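You operate a simulated robot arm through the tools that you are given. There is no shell and no other tool.

The job below is to be done with a simulated robot arm. You get a single attempt, and the scene is never put back.

## Task
Zero the reader on the blank at BLUE, then read vial Y3.
Fine: reader dial on BLUE; the blank vial goes back to the low grey rack, vial Y3 stays in the well; leave the other vials alone.

Only the result counts: the job must be done as asked and must still hold three seconds after the hand-in. Knocking over, shifting, dropping, spilling or breaking anything else fails it.

## Robot
A 7-joint arm with a fingered hand, fixed in place. Base frame: the origin is at the foot of the arm, x ahead of it, y to its left, z up. Readings come in m, degrees, newtons and seconds.
Its first joint turns from -166.0 to 166.0 degrees. Payload 3.7 kg.
The tool frame sits at the grasp point between the pads (the TCP): z along the fingers, y along the line on which they close. The tips reach 0.025 m beyond it. Largest opening 0.088 m; the body of the gripper starts 0.029 m behind the TCP. The gripper is a hand of 5 fingers: y runs from the thumb to the fingers, the wrist lies at [-0.013, -0.106, -0.174] in the tool frame, and closing takes about 1.5 s.
Orientation is told as [roll, pitch, yaw] about the base's x, y, z axes, in that order, counted from this pose: with the fingers straight down and the wrist toward the robot, the tool's x, y and z point along [0, 1, 0], [1, 0, 0] and [0, 0, -1] of the base frame.

## Interface
- The arm moves only by the tool servo_tool. Its argument "rows" is a list of rows, each a list of 6 numbers: the shift along the base's x, y, z in units of 250 mm (1.0 is 250 mm), then the turn, a rotation vector about the base's x, y, z in units of 180 degrees (1.0 is 180 degrees). In form: [[x, y, z, wx, wy, wz], ...]. A call has 1 to 20 rows; each row is the pose to reach, as a shift and turn from the pose commanded when the call began. "hand" is the opening in per cent of the stroke, from 0 (shut) to 100 (fully open), set as the call begins (left out, the last holds). A call with a number of a shift or a turn outside -1 to 1 is refused whole. A row lasts 0.2 s, in which the tool goes at most 0.05 m and 8.6 degrees; a call with a longer step from one row to the next is refused whole, and so is a gripper value outside its range. A pose out of reach is approached as far as the arm can. The call stops where the force on the tool passes 40 N (or 10 N more than at its start, if that is more) or the arm is blocked; 0.2 s more then pass. Each finger travels about 0.108 m/s and halts on what it meets, pressing with about 26 N; the grip force reading is that of the motor and also rises with nothing between the fingers. The clock runs only during rows and for 0.2 s after the last one: add rows that repeat a pose to give the fingers time. It gives the time, the measured TCP pose, the force on the tool (base axes), the opening and the grip force at its end, in the units of the frame above (readings bear some noise), with the torque about the TCP (base axes, N m) and any sound that the robot's microphone picked up, and new pictures: "pictures" is both (left out), scene, wrist or none.
- Cameras (640 x 400 px; columns grow to the right, rows downward): "scene" is fixed at [0.3988, -0.4992, 1.3703]; the picture's right is [0.99, -0.10, 0.00], its down [-0.03, -0.26, -0.96] and it looks along [0.10, 0.96, -0.27] (base axes); focal length 340 px, centre (320, 200). "wrist" rides on the gripper at [0.059, -0.079, -0.105] in the tool frame; the picture's right is [-0.73, 0.32, -0.61], its down [-0.62, -0.68, 0.38] and it looks along [-0.29, 0.66, 0.70] (tool axes); focal length 234 px, centre (320, 200). There is no depth. A picture from a camera that has moved, and an enlarged one, comes with that camera's place and axes in the base frame and with its lens.
- finger_targets(index, middle, ring, little, thumb_bend, thumb_turn): sets how far each is bent, from 0 (flat) to 1 (curled in); at 0.3 the hand is open as for a grip, at 0.7 the pads meet at the TCP. One left out holds its place. A second passes; each finger stops where it meets its share of the squeeze, and holds until it gets a number again. A gripper value or a shape takes the hand back. It gives what a move gives, with no picture; readings hold the bend of each and the force on index, middle, ring, little, thumb and palm. thumb_turn goes from beside the hand (0) to across from the fingers (1), as for a grip.
- hand_shape(shape): the hand has 5 fingers and takes this shape, open, in about a second: jaw (thumb against the fingers, like two jaws); tri (thumb and two fingers); tip (a fingertip pinch); poke (one finger out to press); point (the index stretched); flat (the hand flat); cup (the hand cupped); fist (a fist). The gripper value then closes the fingers along that shape, each until it touches; the sizes above hold for jaw. It gives what a move gives, with no picture.
- inspect(camera, box): a new picture of the part [left, top, right, bottom] of that camera's present view, enlarged. It takes no simulated time.
- job_done(): hands the job in; it is judged then, once.

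Places have to be worked out from the pictures, the camera data and where the tool is seen. Open the gripper and draw the arm clear of the work before you hand the job in, unless the task says otherwise.

The tools are called after "Request:" as name(argument=value, ...) on one line, values as JSON. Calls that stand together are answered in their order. servo_tool: Moves the arm, as the interface text tells. Its arguments: {"type":"object","properties":{"rows":{"type":"array","items":{"type":"array","items":{"type":"number"}}},"hand":{"type":"number"},"pictures":{"type":"string","enum":["both","scene","wrist","none"]}},"required":["rows"]} The other tools are called the same way: hand_shape (shape) gives the hand a shape; finger_targets (index, middle, ring, little, thumb_bend, thumb_turn) moves the fingers one by one; inspect (camera, box) takes an enlarged picture of a part of a camera's view; job_done () hands the job in.

At the start:

```text
t: 0.0
position: [0.1634, 0.4484, 1.1301]
tcp_rot: [-0.1, 0.1, 0.1]
contact_force: [-0.5, -0.1, 0.1]
wrist_torque: [-0.04, 0.01, 0.01]
finger_gap: 0.0878
grip_force: 0.1
shape: jaw
bend: [0.3, 0.3, 0.3, 0.3, 0.3, 0.98]
finger forces: [0.0, 0.0, 0.0, 0.1, 0.0, 0.1]
```

scene: 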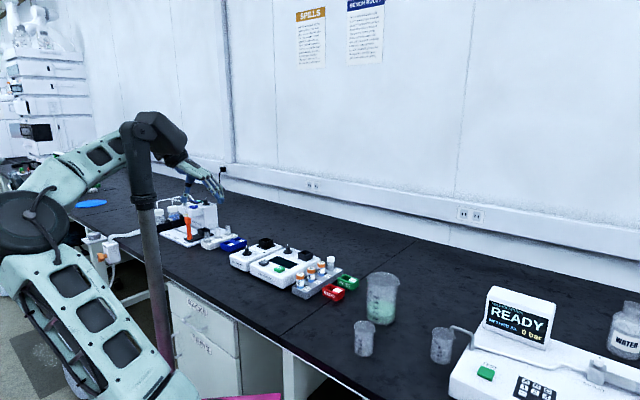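
wrist: 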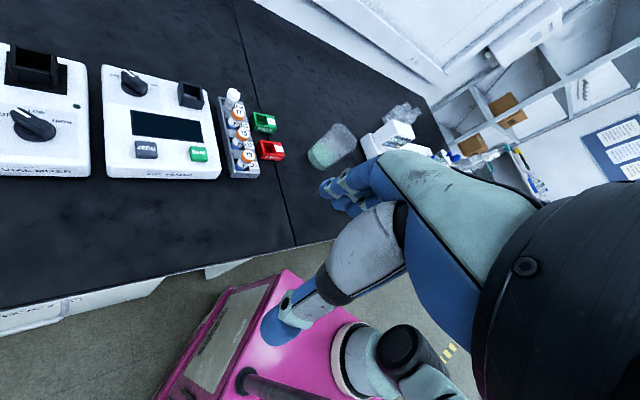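

I'll start by enlarging both views to identify the reader, the dial, the rack and the vials.

Request:
inspect(camera="scene", box=[220, 220, 380, 320])

Request:
inspect(camera="wrist", box=[90, 50, 290, 190])

Request:
inspect(camera="wrist", box=[210, 80, 290, 180])

```text
4.00 times, centred on (300, 270) of scene
camera zoom: at [0.3988, -0.4992, 1.3703], right [0.99, -0.1, 0.0], down [-0.03, -0.26, -0.96], along [0.1, 0.96, -0.27], focal length 1361 px, centre (400, -80)
```

zoom: 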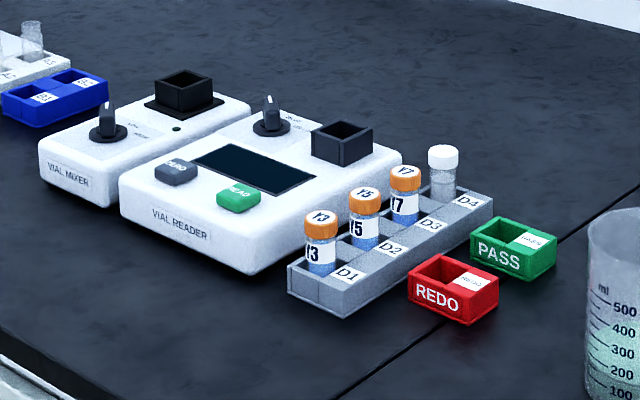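

```text
2.86 times, centred on (190, 120) of wrist
camera zoom: at [0.0854, 0.506, 1.2358], right [0.32, -0.73, 0.61], down [-0.68, -0.62, -0.38], along [0.66, -0.29, -0.7], focal length 669 px, centre (691, 429)
```

zoom: 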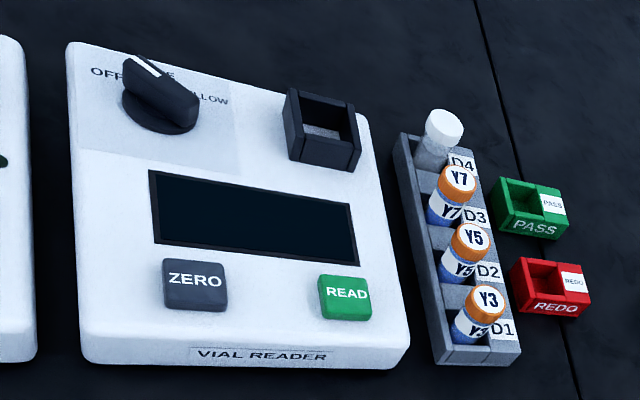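

```text
4.00 times, centred on (250, 130) of wrist
camera zoom: at [0.0854, 0.506, 1.2358], right [0.32, -0.73, 0.61], down [-0.68, -0.62, -0.38], along [0.66, -0.29, -0.7], focal length 937 px, centre (600, 480)
```

zoom: 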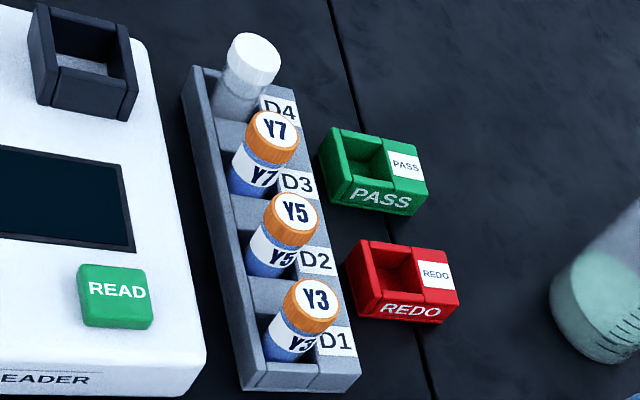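

The scene shows the reader, its dial (apparently OFF), the ZERO and READ buttons and the well. The rack runs roughly radially, with Y3 near (0.44, 0.53), the white-capped blank near (0.56, 0.65), cap tops at z≈0.823 and the table at z≈0.757. I'll move above and in front of the reader, turning the yaw about 50°, for a closer look.

Request:
servo_tool(rows=[[0.09, 0.055, -0.075, 0, 0, 0.035], [0.18, 0.11, -0.15, 0, 0, 0.07], [0.27, 0.165, -0.225, 0, 0, 0.105], [0.36, 0.22, -0.3, 0, 0, 0.14], [0.45, 0.275, -0.375, 0, 0, 0.175], [0.54, 0.33, -0.45, 0, 0, 0.21], [0.63, 0.385, -0.525, 0, 0, 0.245], [0.716, 0.436, -0.6, 0, 0, 0.278], [0.716, 0.436, -0.6, 0, 0, 0.278]], hand=100)

```text
t: 1.5
position: [0.1582, 0.5546, 1.0411]
tcp_rot: [-0.4, -3.9, 53.1]
contact_force: [-0.4, 0.3, -0.3]
wrist_torque: [-0.03, 0.01, -0.04]
finger_gap: 0.0877
grip_force: 0.2
shape: jaw
bend: [0.3, 0.3, 0.3, 0.3, 0.3, 0.98]
finger forces: [0.0, 0.0, 0.0, 0.0, 0.0, 0.1]
stopped in row 7: the arm was blocked; the commanded pose is now the measured one
camera wrist: at [0.0596, 0.5208, 1.1396], right [0.74, -0.21, 0.63], down [0.11, -0.9, -0.42], along [0.66, 0.38, -0.65], focal length 234 px, centre (320, 200)
```

scene: 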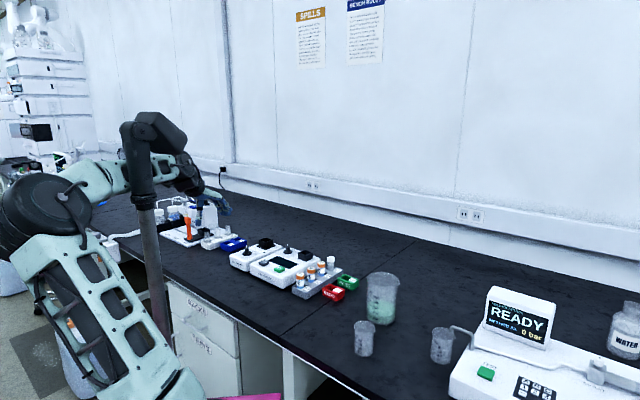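
wrist: 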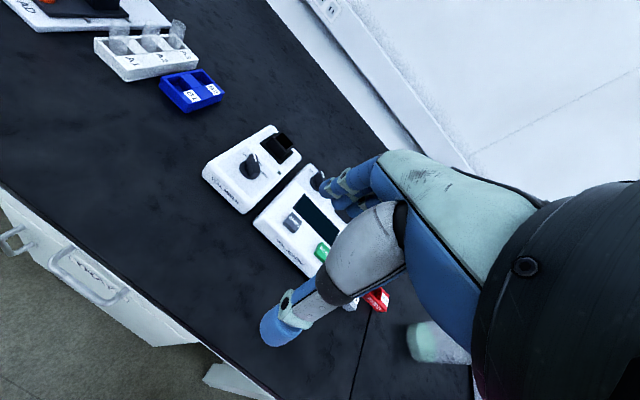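

The move stopped short at (0.158, 0.555, 1.041) because the arm was blocked. I'll look closely at the arm in the scene view to find out what's in its way.

Request:
inspect(camera="scene", box=[80, 80, 280, 220])

Request:
inspect(camera="scene", box=[0, 100, 280, 400])

Request:
inspect(camera="wrist", box=[190, 110, 430, 330])

```text
2.86 times, centred on (180, 150) of scene
camera zoom: at [0.3988, -0.4992, 1.3703], right [0.99, -0.1, 0.0], down [-0.03, -0.26, -0.96], along [0.1, 0.96, -0.27], focal length 972 px, centre (720, 343)
```

zoom: 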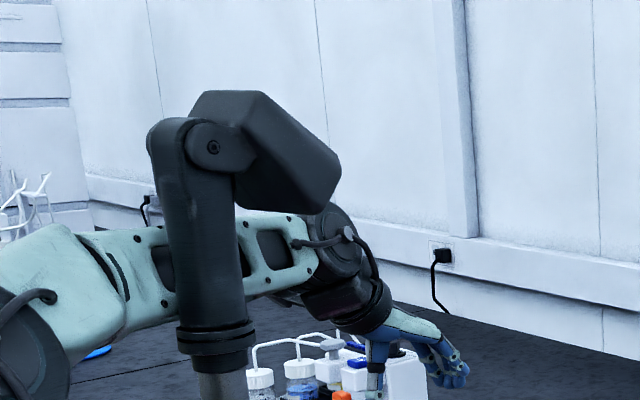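

```text
1.33 times, centred on (140, 250) of scene
camera zoom: at [0.3988, -0.4992, 1.3703], right [0.99, -0.1, 0.0], down [-0.03, -0.26, -0.96], along [0.1, 0.96, -0.27], focal length 454 px, centre (560, 133)
```

zoom: 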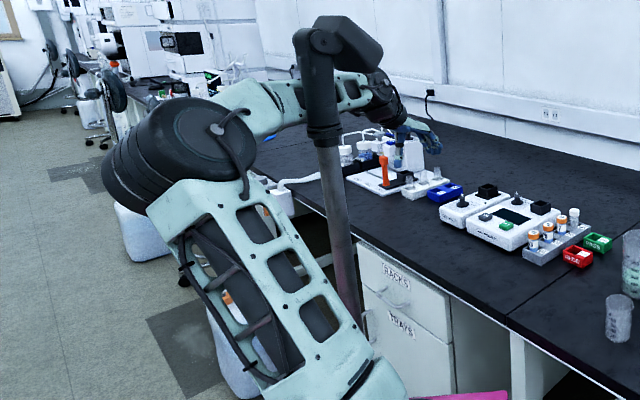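

```text
1.82 times, centred on (310, 220) of wrist
camera zoom: at [0.0596, 0.5208, 1.1396], right [0.74, -0.21, 0.63], down [0.11, -0.9, -0.42], along [0.66, 0.38, -0.65], focal length 426 px, centre (338, 164)
```

zoom: 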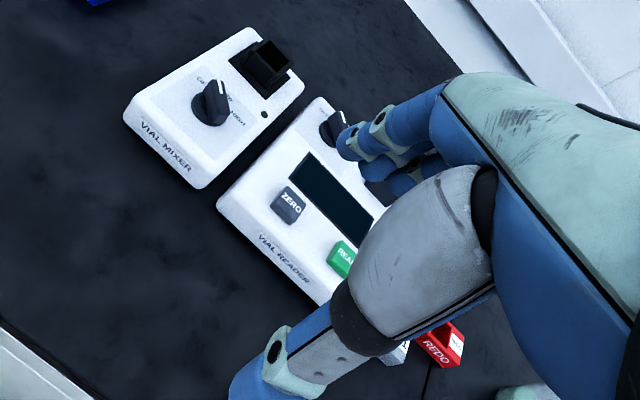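

The dark mast at roughly (0.11, 0.17) stands right beside the forearm, and it's probably what blocked the move. I'll retrace to the start pose and use the wrist camera to see how the mast and arm sit relative to each other.

Request:
servo_tool(rows=[[0.003, -0.06, 0.05, -0.0014, 0.0029, -0.042], [0.006, -0.12, 0.1, -0.0028, 0.0057, -0.084], [0.009, -0.18, 0.15, -0.0043, 0.0086, -0.126], [0.012, -0.24, 0.2, -0.0057, 0.0115, -0.168], [0.015, -0.3, 0.25, -0.0071, 0.0143, -0.21], [0.018, -0.36, 0.3, -0.0086, 0.0172, -0.252], [0.021, -0.425, 0.356, -0.01, 0.0201, -0.2948], [0.021, -0.425, 0.356, -0.01, 0.0201, -0.2948]])

```text
t: 3.3
position: [0.1648, 0.4487, 1.1297]
tcp_rot: [-0.4, 0.0, -0.4]
contact_force: [0.7, 0.0, 0.0]
wrist_torque: [0.01, -0.01, -0.03]
finger_gap: 0.0879
grip_force: 0.1
shape: jaw
bend: [0.3, 0.3, 0.3, 0.3, 0.3, 0.98]
finger forces: [0.0, 0.0, 0.1, 0.1, 0.1, 0.0]
camera wrist: at [0.0881, 0.5075, 1.2358], right [0.32, -0.72, 0.61], down [-0.68, -0.62, -0.38], along [0.66, -0.3, -0.69], focal length 234 px, centre (320, 200)
```

scene: 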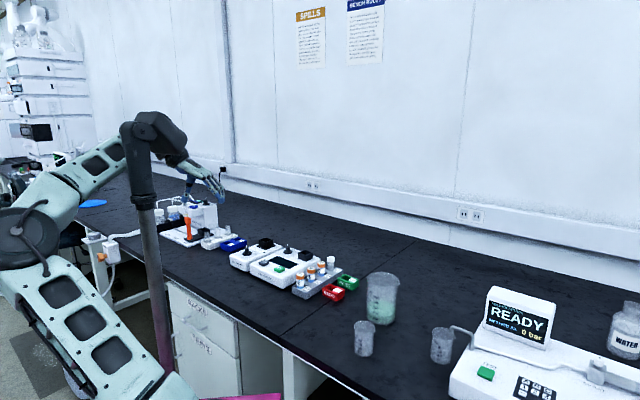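
wrist: 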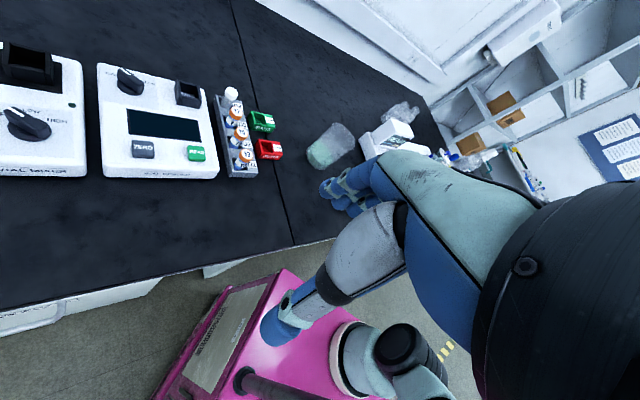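

I'm back at the start pose. I'll enlarge the lower part of the wrist view to see the pink base, the mast and the arm's foot.

Request:
inspect(camera="wrist", box=[130, 250, 490, 400])

Request:
inspect(camera="scene", box=[0, 100, 280, 400])

```text
1.78 times, centred on (310, 325) of wrist
camera zoom: at [0.0881, 0.5075, 1.2358], right [0.32, -0.72, 0.61], down [-0.68, -0.62, -0.38], along [0.66, -0.3, -0.69], focal length 416 px, centre (338, -22)
```

zoom: 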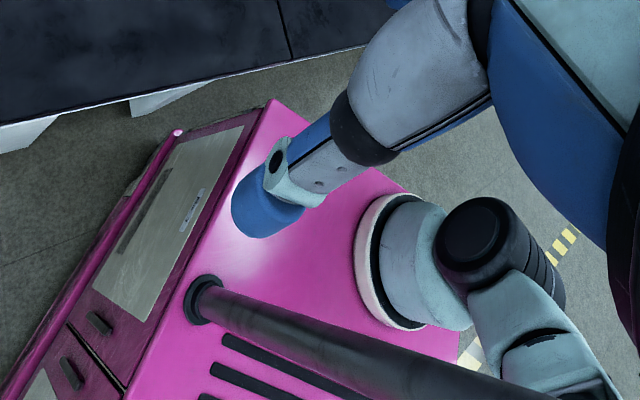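

```text
1.33 times, centred on (140, 250) of scene
camera zoom: at [0.3988, -0.4992, 1.3703], right [0.99, -0.1, 0.0], down [-0.03, -0.26, -0.96], along [0.1, 0.96, -0.27], focal length 454 px, centre (560, 133)
```

zoom: 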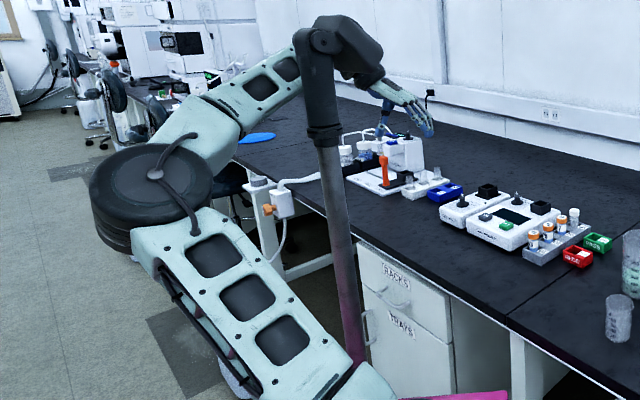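

The wrist view shows the arm mounted on the pink cart at about (0.28, -0.15), with the mast at about (0.10, 0.21). The arm is hooked around the mast: the elbow is on its left and the forearm passes behind it. I need to lift the forearm over the mast top (z≈1.37) and come down on its right side, so I'll first tip the hand up to horizontal with the wrist held still.

Request:
servo_tool(rows=[[0, 0.09, 0.013, 0.0417, 0, 0], [0, 0.178, 0.037, 0.0833, 0, 0], [0, 0.262, 0.073, 0.125, 0, 0], [0, 0.341, 0.119, 0.1667, 0, 0], [0, 0.413, 0.176, 0.2083, 0, 0], [0, 0.477, 0.241, 0.25, 0, 0], [0, 0.532, 0.314, 0.2917, 0, 0], [0, 0.577, 0.393, 0.3333, 0, 0], [0, 0.577, 0.393, 0.3333, 0, 0]])

```text
t: 5.3
position: [0.1651, 0.5904, 1.2274]
tcp_rot: [59.7, 0.2, -0.2]
contact_force: [-0.3, -0.3, 0.0]
wrist_torque: [-0.04, -0.02, 0.01]
finger_gap: 0.0878
grip_force: 0.0
shape: jaw
bend: [0.3, 0.3, 0.3, 0.3, 0.3, 0.98]
finger forces: [0.0, 0.0, 0.0, 0.0, 0.0, 0.0]
camera wrist: at [0.0877, 0.5285, 1.3314], right [0.32, -0.89, -0.32], down [-0.68, 0.02, -0.73], along [0.66, 0.45, -0.6], focal length 234 px, centre (320, 200)
```

scene: 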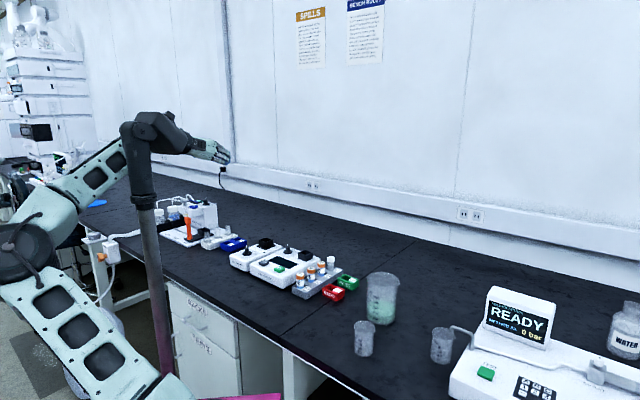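
wrist: 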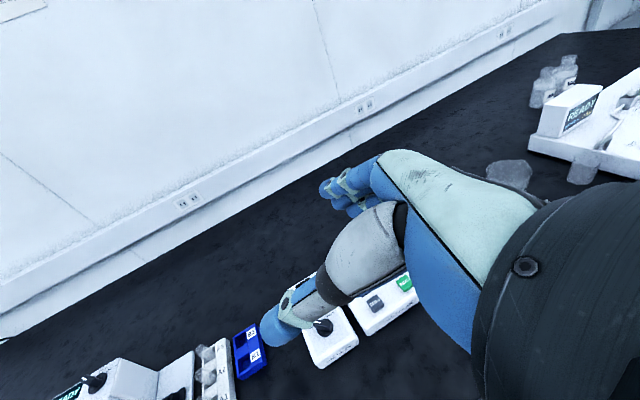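

That move went cleanly. Next I'll raise the wrist to about z=1.45, pulling it back slightly and levelling the hand, and keep x a little left of the mast.

Request:
servo_tool(rows=[[-0.013, -0.037, 0.157, 0.0278, 0, 0], [-0.026, -0.075, 0.314, 0.0556, 0, 0], [-0.038, -0.112, 0.471, 0.0833, 0, 0], [-0.051, -0.15, 0.628, 0.1111, 0, 0], [-0.063, -0.187, 0.785, 0.1389, 0, 0], [-0.076, -0.225, 0.943, 0.1667, 0, 0], [-0.076, -0.225, 0.943, 0.1667, 0, 0]], pictures="scene")

```text
t: 6.9
position: [0.1473, 0.5351, 1.4663]
tcp_rot: [89.6, 0.2, 0.0]
contact_force: [-0.4, -0.1, -0.6]
wrist_torque: [-0.03, 0.0, -0.02]
finger_gap: 0.088
grip_force: 0.1
shape: jaw
bend: [0.3, 0.3, 0.3, 0.3, 0.3, 0.98]
finger forces: [0.0, 0.0, 0.1, 0.1, 0.1, 0.0]
```

scene: 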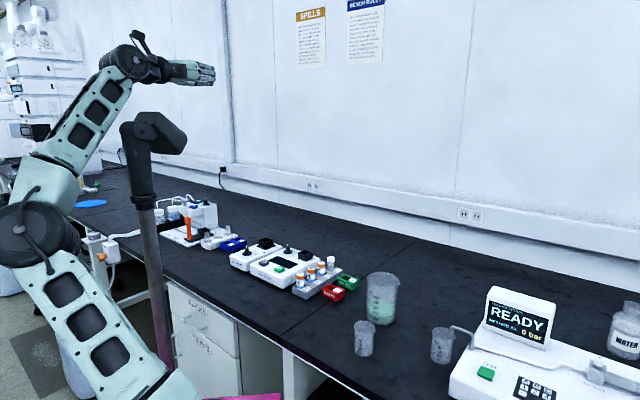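

The forearm now rises to the left of the mast, with the wrist above it. Next I'll bring the wrist up and back so it passes over the mast top, then check.

Request:
servo_tool(rows=[[0.03, -0.1, 0.08, 0, 0, 0], [0.06, -0.21, 0.16, 0, 0, 0], [0.1, -0.33, 0.23, 0, 0, 0], [0.14, -0.45, 0.3, 0, 0, 0], [0.18, -0.55, 0.35, 0, 0, 0], [0.236, -0.644, 0.388, 0, 0, 0], [0.236, -0.644, 0.388, 0, 0, 0]], pictures="scene")

```text
t: 8.5
position: [0.2054, 0.3734, 1.5606]
tcp_rot: [89.6, 0.2, 0.0]
contact_force: [-1.1, -0.1, -0.4]
wrist_torque: [-0.01, 0.0, 0.05]
finger_gap: 0.088
grip_force: 0.0
shape: jaw
bend: [0.3, 0.3, 0.3, 0.3, 0.3, 0.98]
finger forces: [0.0, 0.0, 0.0, 0.1, 0.1, 0.0]
```

scene: 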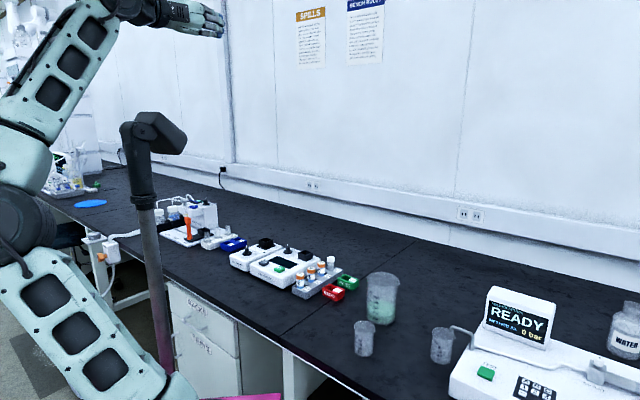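

The forearm is now clear of the mast. I'll swing the wrist right, staying high, so the arm goes over to the right side of the mast.

Request:
servo_tool(rows=[[0.16, -0.03, 0.02, 0, 0, 0], [0.32, -0.06, 0.04, 0, 0, 0], [0.48, -0.09, 0.06, 0, 0, 0], [0.64, -0.12, 0.08, 0, 0, 0], [0.8, -0.15, 0.1, 0, 0, 0], [0.96, -0.18, 0.12, 0, 0, 0], [0.96, -0.18, 0.12, 0, 0, 0]], pictures="scene")

```text
t: 10.1
position: [0.4467, 0.3298, 1.5917]
tcp_rot: [89.5, 0.3, 0.0]
contact_force: [0.0, 0.1, 0.6]
wrist_torque: [0.02, 0.0, 0.01]
finger_gap: 0.0878
grip_force: 0.0
shape: jaw
bend: [0.3, 0.3, 0.3, 0.3, 0.3, 0.98]
finger forces: [0.0, 0.0, 0.0, 0.0, 0.0, 0.1]
```

scene: 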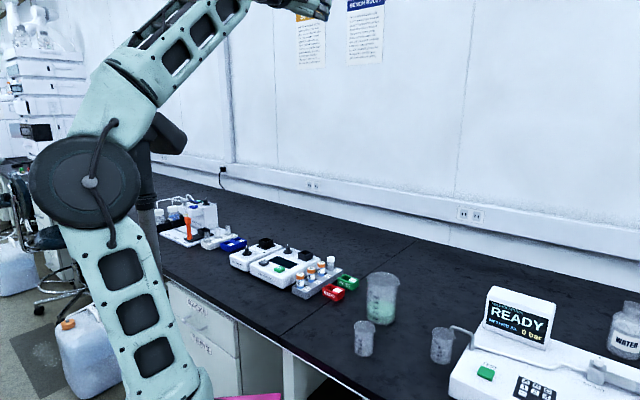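

The arm is now on the right side of the mast, with the elbow high and left. I'll swing it further right and forward to pull the elbow well away from the mast before lowering.

Request:
servo_tool(rows=[[0.12, 0.069, -0.087, 0, 0, 0], [0.24, 0.138, -0.175, 0, 0, 0], [0.36, 0.207, -0.262, 0, 0, 0], [0.48, 0.276, -0.35, 0, 0, 0], [0.6, 0.345, -0.437, 0, 0, 0], [0.72, 0.414, -0.525, 0, 0, 0], [0.84, 0.483, -0.612, 0, 0, 0], [0.96, 0.55, -0.7, 0, 0, 0], [0.96, 0.55, -0.7, 0, 0, 0]])

```text
t: 12.1
position: [0.6859, 0.4664, 1.4122]
tcp_rot: [89.6, 0.2, 0.1]
contact_force: [0.2, -0.3, 0.2]
wrist_torque: [0.03, -0.04, -0.02]
finger_gap: 0.0877
grip_force: 0.1
shape: jaw
bend: [0.3, 0.3, 0.3, 0.3, 0.3, 0.98]
finger forces: [0.0, 0.0, 0.0, 0.0, 0.0, 0.1]
camera wrist: at [0.609, 0.3613, 1.4724], right [0.32, -0.61, -0.72], down [-0.68, 0.38, -0.62], along [0.66, 0.69, -0.3], focal length 234 px, centre (320, 200)
```

scene: 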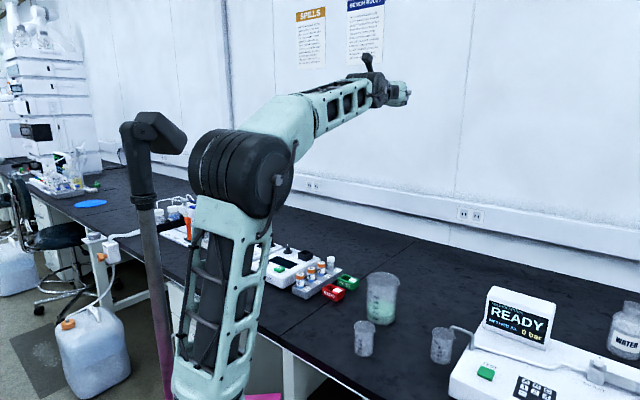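
wrist: 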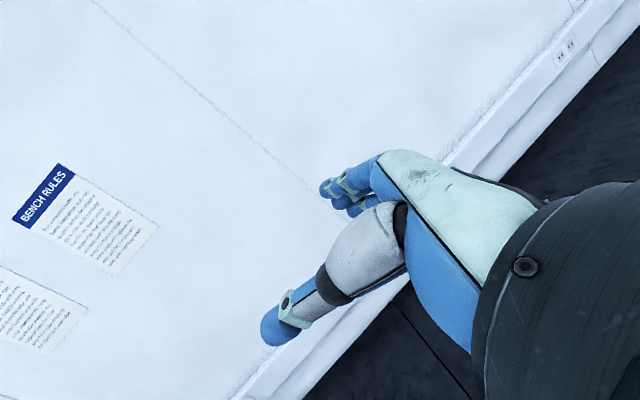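

The elbow is now high and clear to the right of the mast. I'll turn the tool back to pointing straight down while bringing the wrist over the front edge of the bench, still high.

Request:
servo_tool(rows=[[-0.043, 0.044, -0.108, -0.0417, 0, 0], [-0.087, 0.075, -0.215, -0.0833, 0, 0], [-0.13, 0.095, -0.32, -0.125, 0, 0], [-0.173, 0.104, -0.422, -0.1667, 0, 0], [-0.217, 0.101, -0.518, -0.2083, 0, 0], [-0.26, 0.089, -0.608, -0.25, 0, 0], [-0.303, 0.068, -0.689, -0.2917, 0, 0], [-0.347, 0.038, -0.762, -0.3333, 0, 0], [-0.39, 0.002, -0.825, -0.375, 0, 0], [-0.433, -0.039, -0.878, -0.4167, 0, 0], [-0.477, -0.084, -0.918, -0.4583, 0, 0], [-0.52, -0.132, -0.948, -0.498, 0, 0], [-0.52, -0.132, -0.948, -0.498, 0, 0]])

```text
t: 14.9
position: [0.555, 0.4354, 1.1795]
tcp_rot: [-0.2, 0.0, -0.1]
contact_force: [0.1, -0.7, 0.7]
wrist_torque: [-0.02, -0.02, -0.01]
finger_gap: 0.0878
grip_force: 0.0
shape: jaw
bend: [0.3, 0.3, 0.3, 0.3, 0.3, 0.98]
finger forces: [0.0, 0.0, 0.0, 0.0, 0.1, 0.1]
camera wrist: at [0.4776, 0.493, 1.2843], right [0.32, -0.73, 0.61], down [-0.68, -0.62, -0.38], along [0.66, -0.29, -0.7], focal length 234 px, centre (320, 200)
```

scene: 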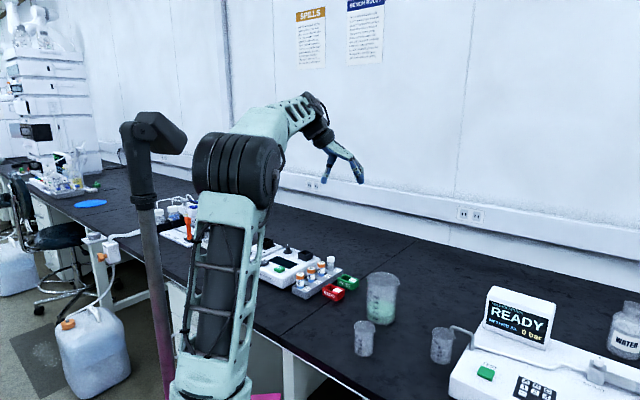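
wrist: 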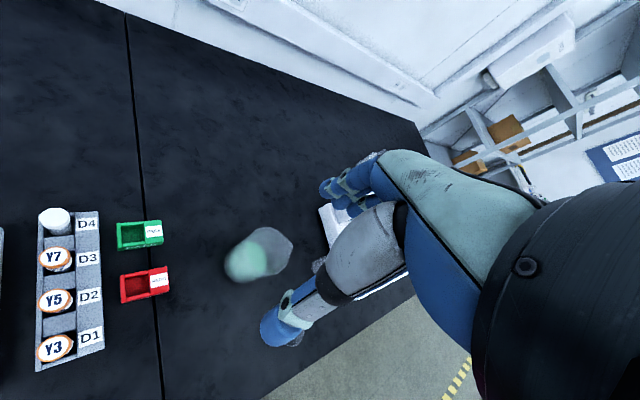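

The arm is over the bench with the tool straight down. I'll enlarge the rack view to locate the vials more precisely.

Request:
inspect(camera="wrist", box=[0, 180, 200, 400])

Request:
inspect(camera="scene", box=[230, 230, 370, 310])

```text
1.82 times, centred on (100, 290) of wrist
camera zoom: at [0.4776, 0.493, 1.2843], right [0.32, -0.73, 0.61], down [-0.68, -0.62, -0.38], along [0.66, -0.29, -0.7], focal length 426 px, centre (720, 36)
```

zoom: 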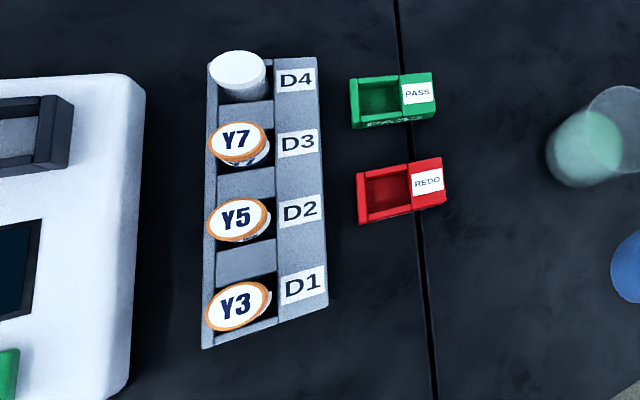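

```text
4.57 times, centred on (300, 270) of scene
camera zoom: at [0.3988, -0.4992, 1.3703], right [0.99, -0.1, 0.0], down [-0.03, -0.26, -0.96], along [0.1, 0.96, -0.27], focal length 1555 px, centre (411, -120)
```

zoom: 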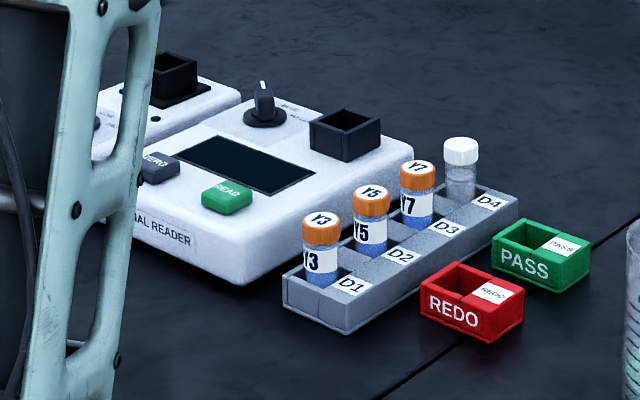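

The vial positions agree across views: Y3 (0.4395, 0.533), blank (0.557, 0.6505), slot pitch 55 mm at 45°. I'll rotate the hand to yaw ≈110° and come lower so the wrist camera looks onto the reader and its dial.

Request:
servo_tool(rows=[[-0.041, 0.01, -0.051, 0, 0, 0.0437], [-0.083, 0.02, -0.103, 0, 0, 0.0873], [-0.124, 0.03, -0.154, 0, 0, 0.131], [-0.166, 0.04, -0.206, 0, 0, 0.1746], [-0.207, 0.05, -0.257, 0, 0, 0.2183], [-0.249, 0.06, -0.309, 0, 0, 0.262], [-0.29, 0.07, -0.36, 0, 0, 0.3056], [-0.331, 0.08, -0.411, 0, 0, 0.3493], [-0.373, 0.09, -0.463, 0, 0, 0.393], [-0.414, 0.1, -0.514, 0, 0, 0.4366], [-0.456, 0.11, -0.566, 0, 0, 0.4803], [-0.497, 0.12, -0.617, 0, 0, 0.524], [-0.539, 0.13, -0.669, 0, 0, 0.5676], [-0.58, 0.14, -0.72, 0, 0, 0.6111], [-0.58, 0.14, -0.72, 0, 0, 0.6111]])

```text
t: 18.1
position: [0.4112, 0.4692, 0.9989]
tcp_rot: [0.0, 0.1, 109.8]
contact_force: [-0.5, 0.0, -0.3]
wrist_torque: [-0.01, -0.01, 0.0]
finger_gap: 0.0877
grip_force: 0.0
shape: jaw
bend: [0.3, 0.3, 0.3, 0.3, 0.3, 0.98]
finger forces: [0.0, 0.0, 0.0, 0.1, 0.1, 0.0]
camera wrist: at [0.3834, 0.3746, 1.1036], right [0.57, 0.55, 0.61], down [0.82, -0.43, -0.38], along [0.05, 0.72, -0.7], focal length 234 px, centre (320, 200)
```

scene: 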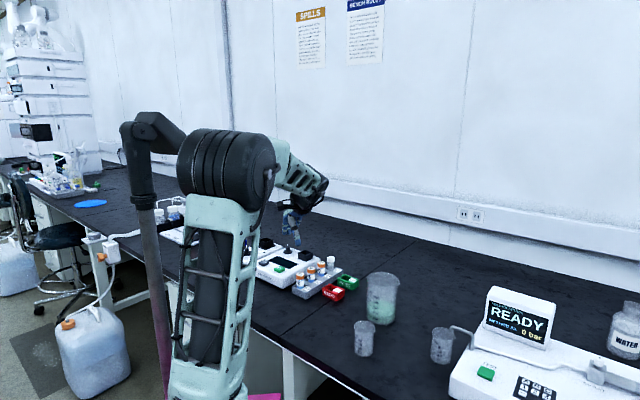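
wrist: 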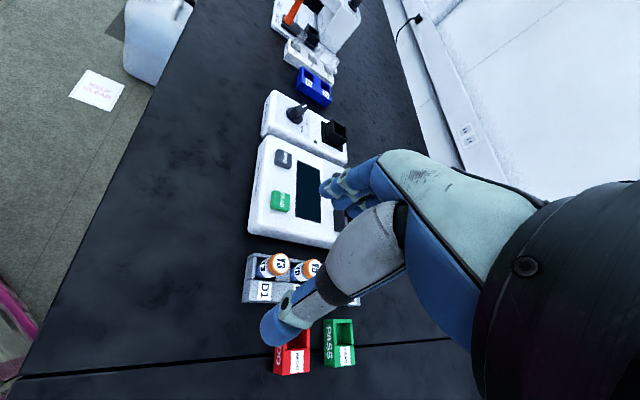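

The fingers hide the dial from here. I'll shift right and forward so the reader falls in the unobstructed left part of the wrist view.

Request:
servo_tool(rows=[[0.1, 0.08, 0, 0, 0, 0], [0.2, 0.16, 0, 0, 0, 0], [0.3, 0.24, 0, 0, 0, 0], [0.4, 0.32, 0, 0, 0, 0], [0.48, 0.4, 0, 0, 0, 0], [0.48, 0.4, 0, 0, 0, 0]])

Request:
inspect(camera="wrist", box=[180, 20, 340, 160])

```text
t: 19.5
position: [0.5315, 0.5697, 0.998]
tcp_rot: [0.0, 0.0, 109.8]
contact_force: [-0.3, 0.0, 0.3]
wrist_torque: [0.03, 0.02, -0.03]
finger_gap: 0.0878
grip_force: 0.0
shape: jaw
bend: [0.3, 0.3, 0.3, 0.3, 0.3, 0.98]
finger forces: [0.0, 0.0, 0.0, 0.0, 0.0, 0.0]
camera wrist: at [0.5029, 0.4747, 1.1032], right [0.57, 0.55, 0.61], down [0.82, -0.43, -0.38], along [0.05, 0.72, -0.7], focal length 234 px, centre (320, 200)
```

scene: 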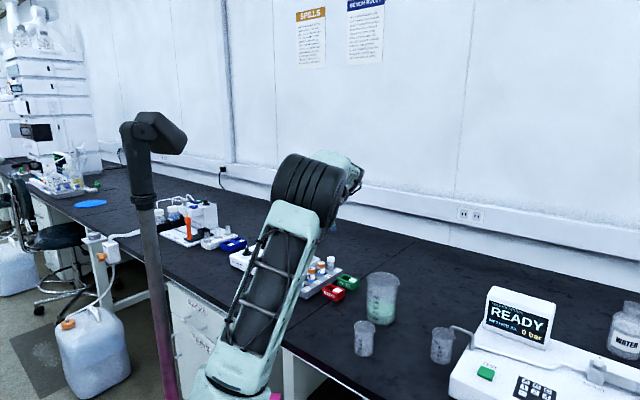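
wrist: 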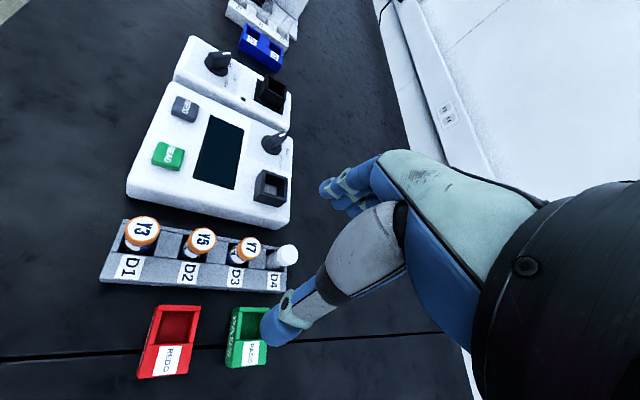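

```text
2.86 times, centred on (260, 90) of wrist
camera zoom: at [0.5029, 0.4747, 1.1032], right [0.57, 0.55, 0.61], down [0.82, -0.43, -0.38], along [0.05, 0.72, -0.7], focal length 669 px, centre (491, 514)
```

zoom: 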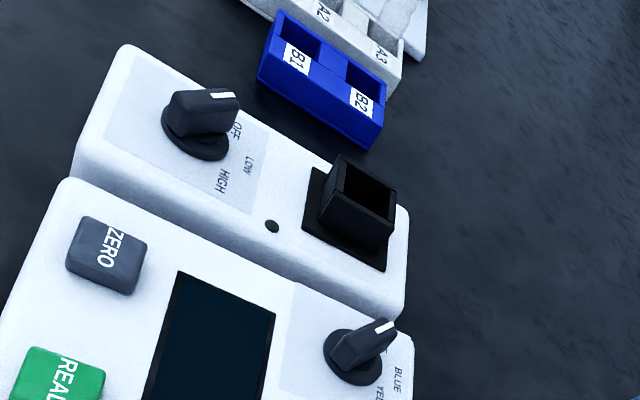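

The reader, mixer and rack are all visible now. I'll zoom in on the reader's dial and its labels.

Request:
inspect(camera="wrist", box=[240, 110, 320, 210])

Request:
inspect(camera="wrist", box=[90, 130, 310, 300])

```text
4.00 times, centred on (280, 160) of wrist
camera zoom: at [0.5029, 0.4747, 1.1032], right [0.57, 0.55, 0.61], down [0.82, -0.43, -0.38], along [0.05, 0.72, -0.7], focal length 937 px, centre (480, 360)
```

zoom: 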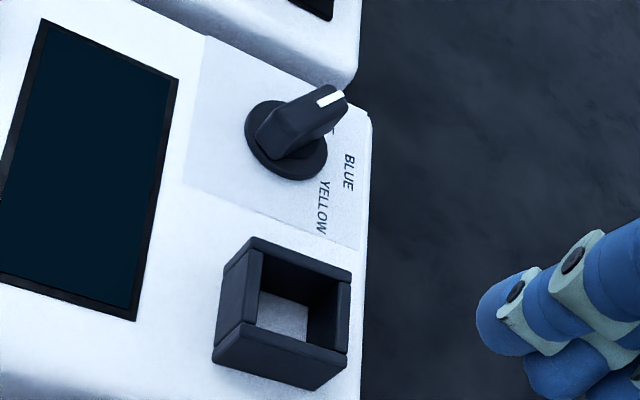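

```text
2.35 times, centred on (200, 215) of wrist
camera zoom: at [0.5029, 0.4747, 1.1032], right [0.57, 0.55, 0.61], down [0.82, -0.43, -0.38], along [0.05, 0.72, -0.7], focal length 551 px, centre (602, 165)
```

zoom: 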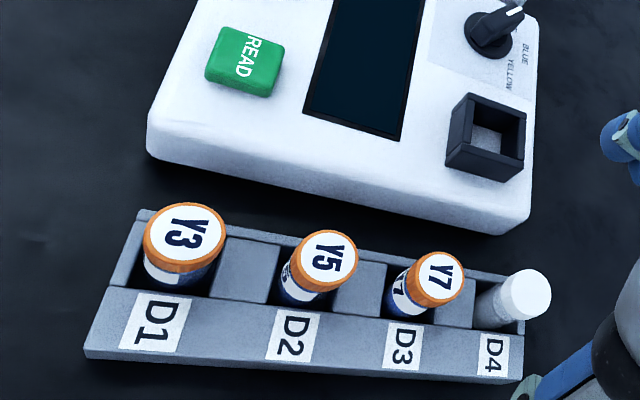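

The dial pointer is at about azimuth 95° (OFF). BLUE lies near 45–50° and YELLOW near 0°, with the pivot at about (0.4005, 0.7535) and the knob top at about z=0.84. I'll place the hand above the pivot at yaw 135°, so the finger line runs along the BLUE direction and closing the jaw will swing the wing there.

Request:
servo_tool(rows=[[-0.08, 0.11, -0.02, 0, 0, 0.02], [-0.17, 0.235, -0.05, 0, 0, 0.045], [-0.26, 0.36, -0.08, 0, 0, 0.07], [-0.35, 0.49, -0.11, 0, 0, 0.095], [-0.44, 0.615, -0.15, 0, 0, 0.12], [-0.524, 0.735, -0.192, 0, 0, 0.14], [-0.524, 0.735, -0.192, 0, 0, 0.14], [-0.524, 0.735, -0.192, 0, 0, 0.14]], hand=65)

Request:
inspect(camera="wrist", box=[160, 150, 400, 350])

```text
t: 21.3
position: [0.4021, 0.7536, 0.9518]
tcp_rot: [0.0, 0.0, 135.1]
contact_force: [0.4, -0.5, -0.7]
wrist_torque: [-0.01, 0.0, 0.01]
finger_gap: 0.0577
grip_force: 0.0
shape: jaw
bend: [0.28, 0.39, 0.35, 0.36, 0.61, 1.0]
finger forces: [0.1, 0.0, 0.0, 0.0, 0.1, 0.1]
camera wrist: at [0.4166, 0.6553, 1.055], right [0.28, 0.74, 0.61], down [0.92, -0.04, -0.38], along [-0.26, 0.67, -0.7], focal length 234 px, centre (320, 200)
```

scene: 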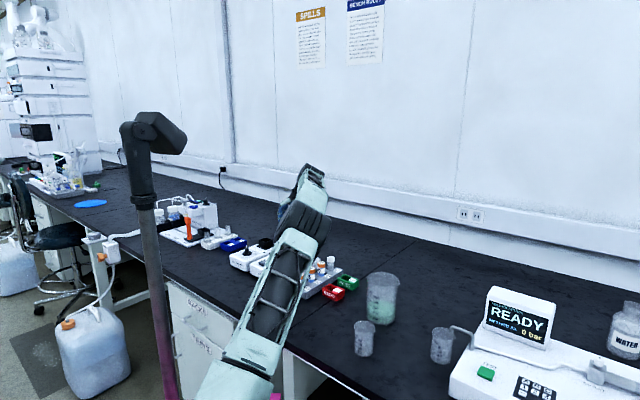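
wrist: 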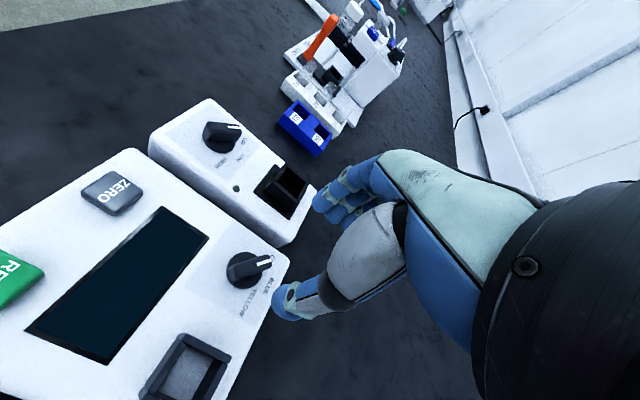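

```text
2.00 times, centred on (280, 250) of wrist
camera zoom: at [0.4166, 0.6553, 1.055], right [0.28, 0.74, 0.61], down [0.92, -0.04, -0.38], along [-0.26, 0.67, -0.7], focal length 468 px, centre (400, 100)
```

zoom: 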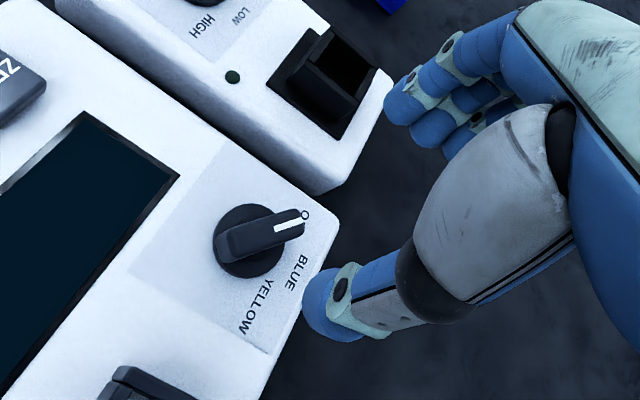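

The view is clear: OFF ≈ 90°, BLUE ≈ 45°, YELLOW ≈ 0°, with the pivot at about (0.3985, 0.7555). I'll descend around the knob with the jaw about 57 mm open, tips ending just above the disc at TCP z≈0.845.

Request:
servo_tool(rows=[[-0.0145, 0.0076, -0.1, 0, 0, 0], [-0.0145, 0.0076, -0.2, 0, 0, 0], [-0.0145, 0.0076, -0.28, 0, 0, 0], [-0.0145, 0.0076, -0.35, 0, 0, 0], [-0.0145, 0.0076, -0.4, 0, 0, 0], [-0.0145, 0.0076, -0.428, 0, 0, 0], [-0.0145, 0.0076, -0.428, 0, 0, 0]])

Request:
inspect(camera="wrist", box=[240, 130, 440, 330])

```text
t: 22.9
position: [0.3946, 0.7552, 0.8447]
tcp_rot: [0.0, 0.0, 135.0]
contact_force: [0.8, 0.1, 0.7]
wrist_torque: [-0.02, -0.03, -0.01]
finger_gap: 0.0576
grip_force: 0.1
shape: jaw
bend: [0.28, 0.39, 0.35, 0.36, 0.61, 1.0]
finger forces: [0.0, 0.0, 0.0, 0.0, 0.0, 0.0]
camera wrist: at [0.4105, 0.6581, 0.9492], right [0.28, 0.74, 0.61], down [0.92, -0.04, -0.38], along [-0.26, 0.67, -0.7], focal length 234 px, centre (320, 200)
```

scene: 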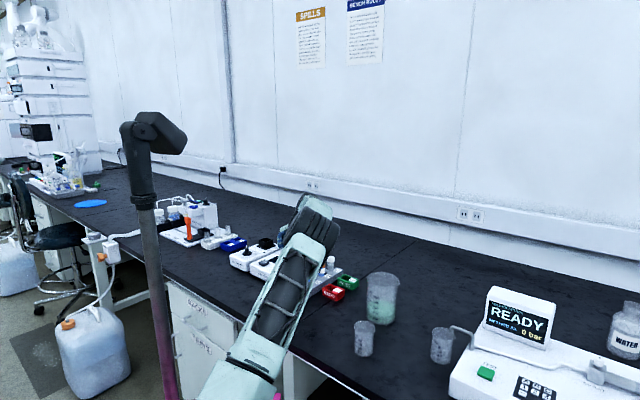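
wrist: 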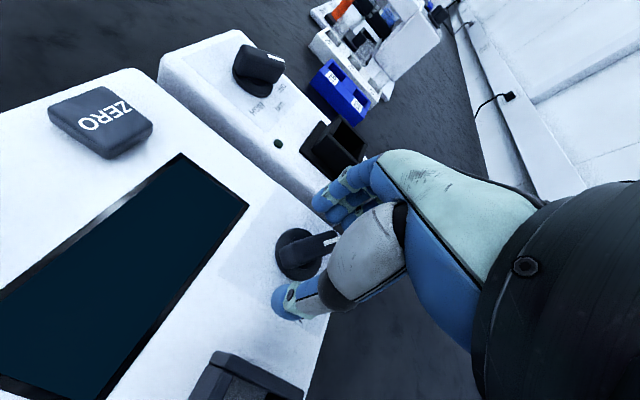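

```text
2.00 times, centred on (340, 230) of wrist
camera zoom: at [0.4105, 0.6581, 0.9492], right [0.28, 0.74, 0.61], down [0.92, -0.04, -0.38], along [-0.26, 0.67, -0.7], focal length 468 px, centre (280, 140)
```

zoom: 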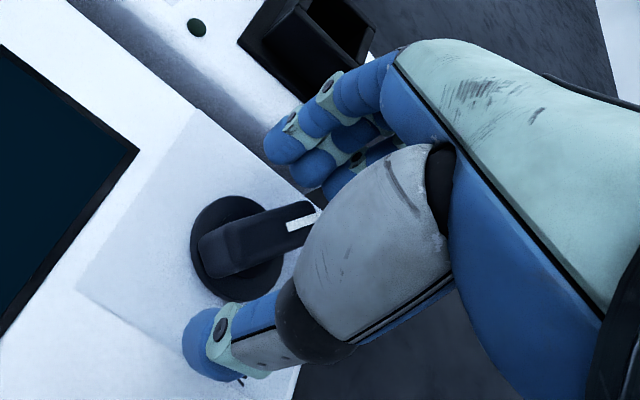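

The TCP is over the pivot and the wing sits between the thumb and fingers. I'll lower another 4 mm for overlap, then close slowly so the jaw swings the pointer clockwise toward BLUE.

Request:
servo_tool(rows=[[0.0, 0, -0.016, 0, 0, 0], [0.0, 0, -0.016, 0, 0, 0], [0.0, 0, -0.016, 0, 0, 0], [0.0, 0, -0.016, 0, 0, 0]], hand=35, pictures="wrist")

Request:
inspect(camera="wrist", box=[240, 130, 440, 330])

```text
t: 23.9
position: [0.3961, 0.7563, 0.8398]
tcp_rot: [0.0, 0.0, 135.1]
contact_force: [0.8, 3.5, 1.2]
wrist_torque: [0.09, 0.07, 0.02]
finger_gap: 0.0176
grip_force: 26.2
shape: jaw
bend: [0.7, 0.53, 0.59, 0.69, 0.76, 1.0]
finger forces: [14.8, 4.4, 5.7, 0.0, 17.7, 0.0]
camera wrist: at [0.411, 0.6577, 0.9451], right [0.29, 0.74, 0.61], down [0.92, -0.04, -0.38], along [-0.26, 0.67, -0.7], focal length 234 px, centre (320, 200)
```

wrist: 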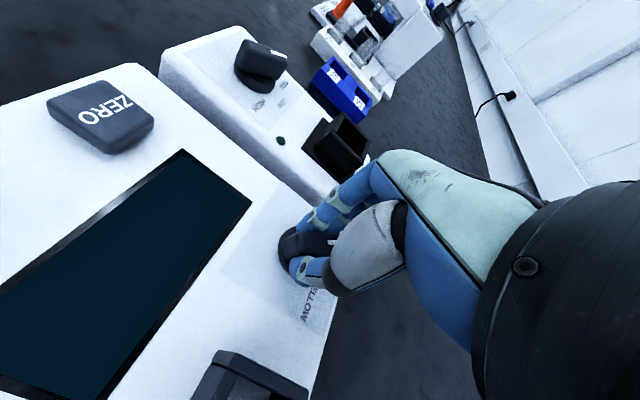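

```text
2.00 times, centred on (340, 230) of wrist
camera zoom: at [0.411, 0.6577, 0.9451], right [0.29, 0.74, 0.61], down [0.92, -0.04, -0.38], along [-0.26, 0.67, -0.7], focal length 468 px, centre (280, 140)
```

zoom: 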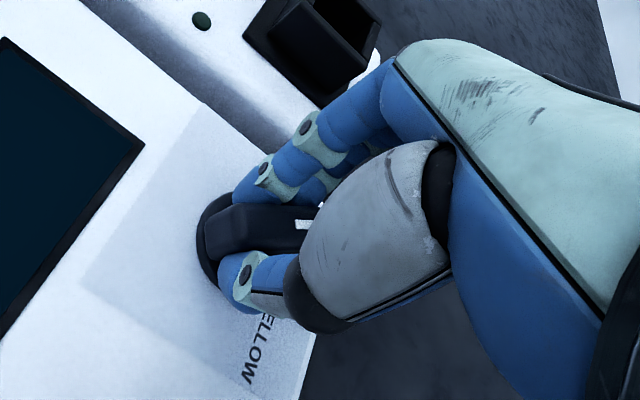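

The jaw is holding the wing (26 N), but the knob has barely turned because the index is pushing on the rear half. With the wing captured, I'll turn the hand about 40° clockwise around the pivot to rotate the dial.

Request:
servo_tool(rows=[[0, 0, 0, 0, 0, -0.028], [0, 0, 0, 0, 0, -0.056], [0, 0, 0, 0, 0, -0.084], [0, 0, 0, 0, 0, -0.112], [0, 0, 0, 0, 0, -0.14], [0, 0, 0, 0, 0, -0.168], [0, 0, 0, 0, 0, -0.196], [0, 0, 0, 0, 0, -0.222], [0, 0, 0, 0, 0, -0.222]], pictures="wrist")

Request:
inspect(camera="wrist", box=[220, 130, 420, 330])

```text
t: 25.9
position: [0.3958, 0.755, 0.839]
tcp_rot: [-0.1, 0.0, 95.0]
contact_force: [-4.8, 11.2, 5.1]
wrist_torque: [0.41, 0.14, 0.05]
finger_gap: 0.0166
grip_force: 25.6
shape: jaw
bend: [0.68, 0.52, 0.6, 0.69, 0.77, 1.0]
finger forces: [21.3, 6.1, 5.4, 0.1, 15.8, 0.0]
camera wrist: at [0.3449, 0.6707, 0.9448], right [0.7, 0.38, 0.61], down [0.68, -0.62, -0.38], along [0.23, 0.68, -0.7], focal length 234 px, centre (320, 200)
```

wrist: 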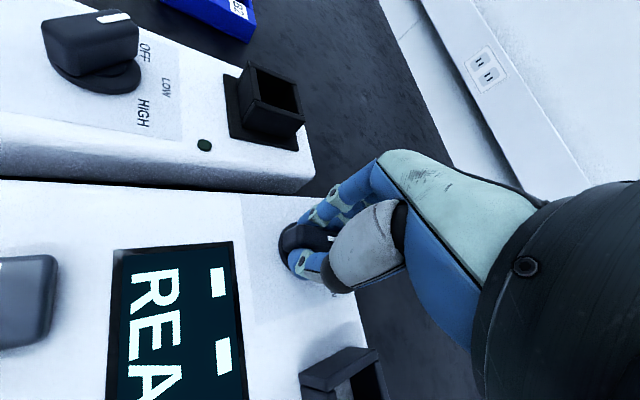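

```text
2.00 times, centred on (320, 230) of wrist
camera zoom: at [0.3449, 0.6707, 0.9448], right [0.7, 0.38, 0.61], down [0.68, -0.62, -0.38], along [0.23, 0.68, -0.7], focal length 468 px, centre (320, 140)
```

zoom: 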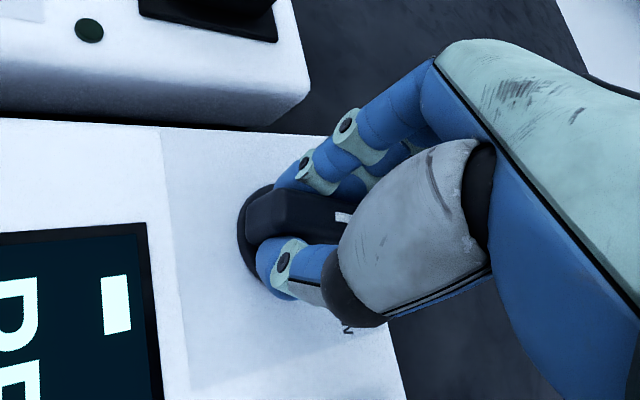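

The dial followed the hand; the wing now points at about 44° and the reader display has lit up. I'll open the jaw, lift straight up, and check the pointer and display.

Request:
servo_tool(rows=[[0, 0, 0, 0, 0, 0], [0, 0, 0, 0, 0, 0], [0, 0, 0, 0, 0, 0], [0, 0, 0, 0, 0, 0], [0, 0, 0.08, 0, 0, 0], [0, 0, 0.2, 0, 0, 0], [0, 0, 0.34, 0, 0, 0], [0, 0, 0.44, 0, 0, 0], [0, 0, 0.44, 0, 0, 0]], hand=65, pictures="wrist")

Request:
inspect(camera="wrist", box=[100, 130, 360, 400])

```text
t: 27.9
position: [0.3957, 0.7554, 0.9509]
tcp_rot: [0.0, 0.1, 95.0]
contact_force: [0.9, 0.2, -0.2]
wrist_torque: [0.02, 0.02, 0.03]
finger_gap: 0.0569
grip_force: 0.0
shape: jaw
bend: [0.28, 0.39, 0.36, 0.36, 0.62, 1.0]
finger forces: [0.0, 0.1, 0.1, 0.0, 0.0, 0.0]
camera wrist: at [0.344, 0.6706, 1.0572], right [0.7, 0.39, 0.61], down [0.68, -0.62, -0.38], along [0.23, 0.68, -0.7], focal length 234 px, centre (320, 200)
```

wrist: 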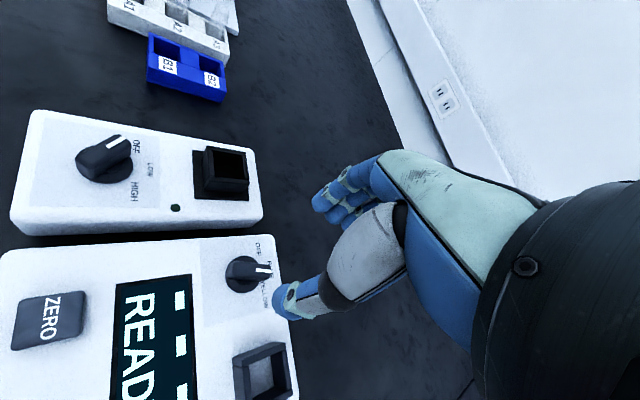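

```text
1.48 times, centred on (230, 265) of wrist
camera zoom: at [0.344, 0.6706, 1.0572], right [0.7, 0.39, 0.61], down [0.68, -0.62, -0.38], along [0.23, 0.68, -0.7], focal length 347 px, centre (453, 104)
```

zoom: 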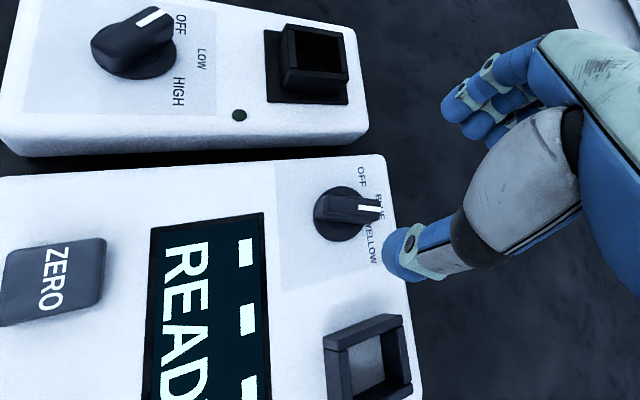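

The display reads READY with dashes. I'll zoom in on the pointer to confirm that it sits on BLUE.

Request:
inspect(camera="wrist", box=[205, 230, 305, 330])

Request:
inspect(camera="scene", box=[230, 225, 350, 295])

```text
4.00 times, centred on (255, 280) of wrist
camera zoom: at [0.344, 0.6706, 1.0572], right [0.7, 0.39, 0.61], down [0.68, -0.62, -0.38], along [0.23, 0.68, -0.7], focal length 937 px, centre (580, -120)
```

zoom: 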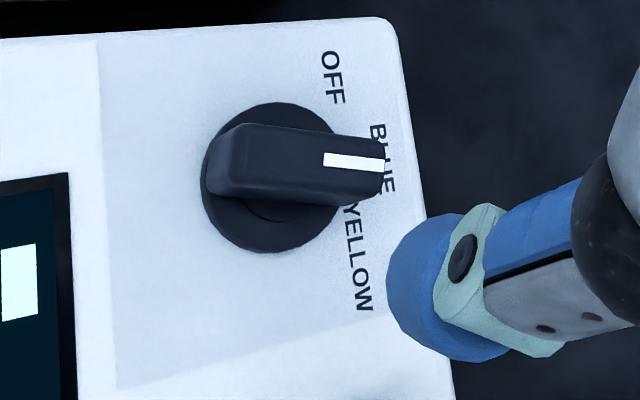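

```text
5.33 times, centred on (290, 260) of scene
camera zoom: at [0.3988, -0.4992, 1.3703], right [0.99, -0.1, 0.0], down [-0.03, -0.26, -0.96], along [0.1, 0.96, -0.27], focal length 1814 px, centre (480, -120)
```

zoom: 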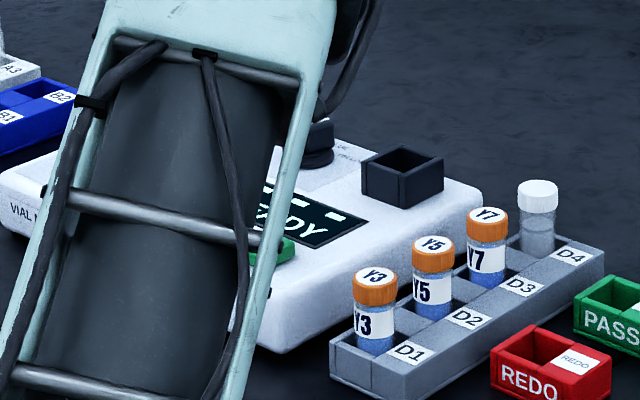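

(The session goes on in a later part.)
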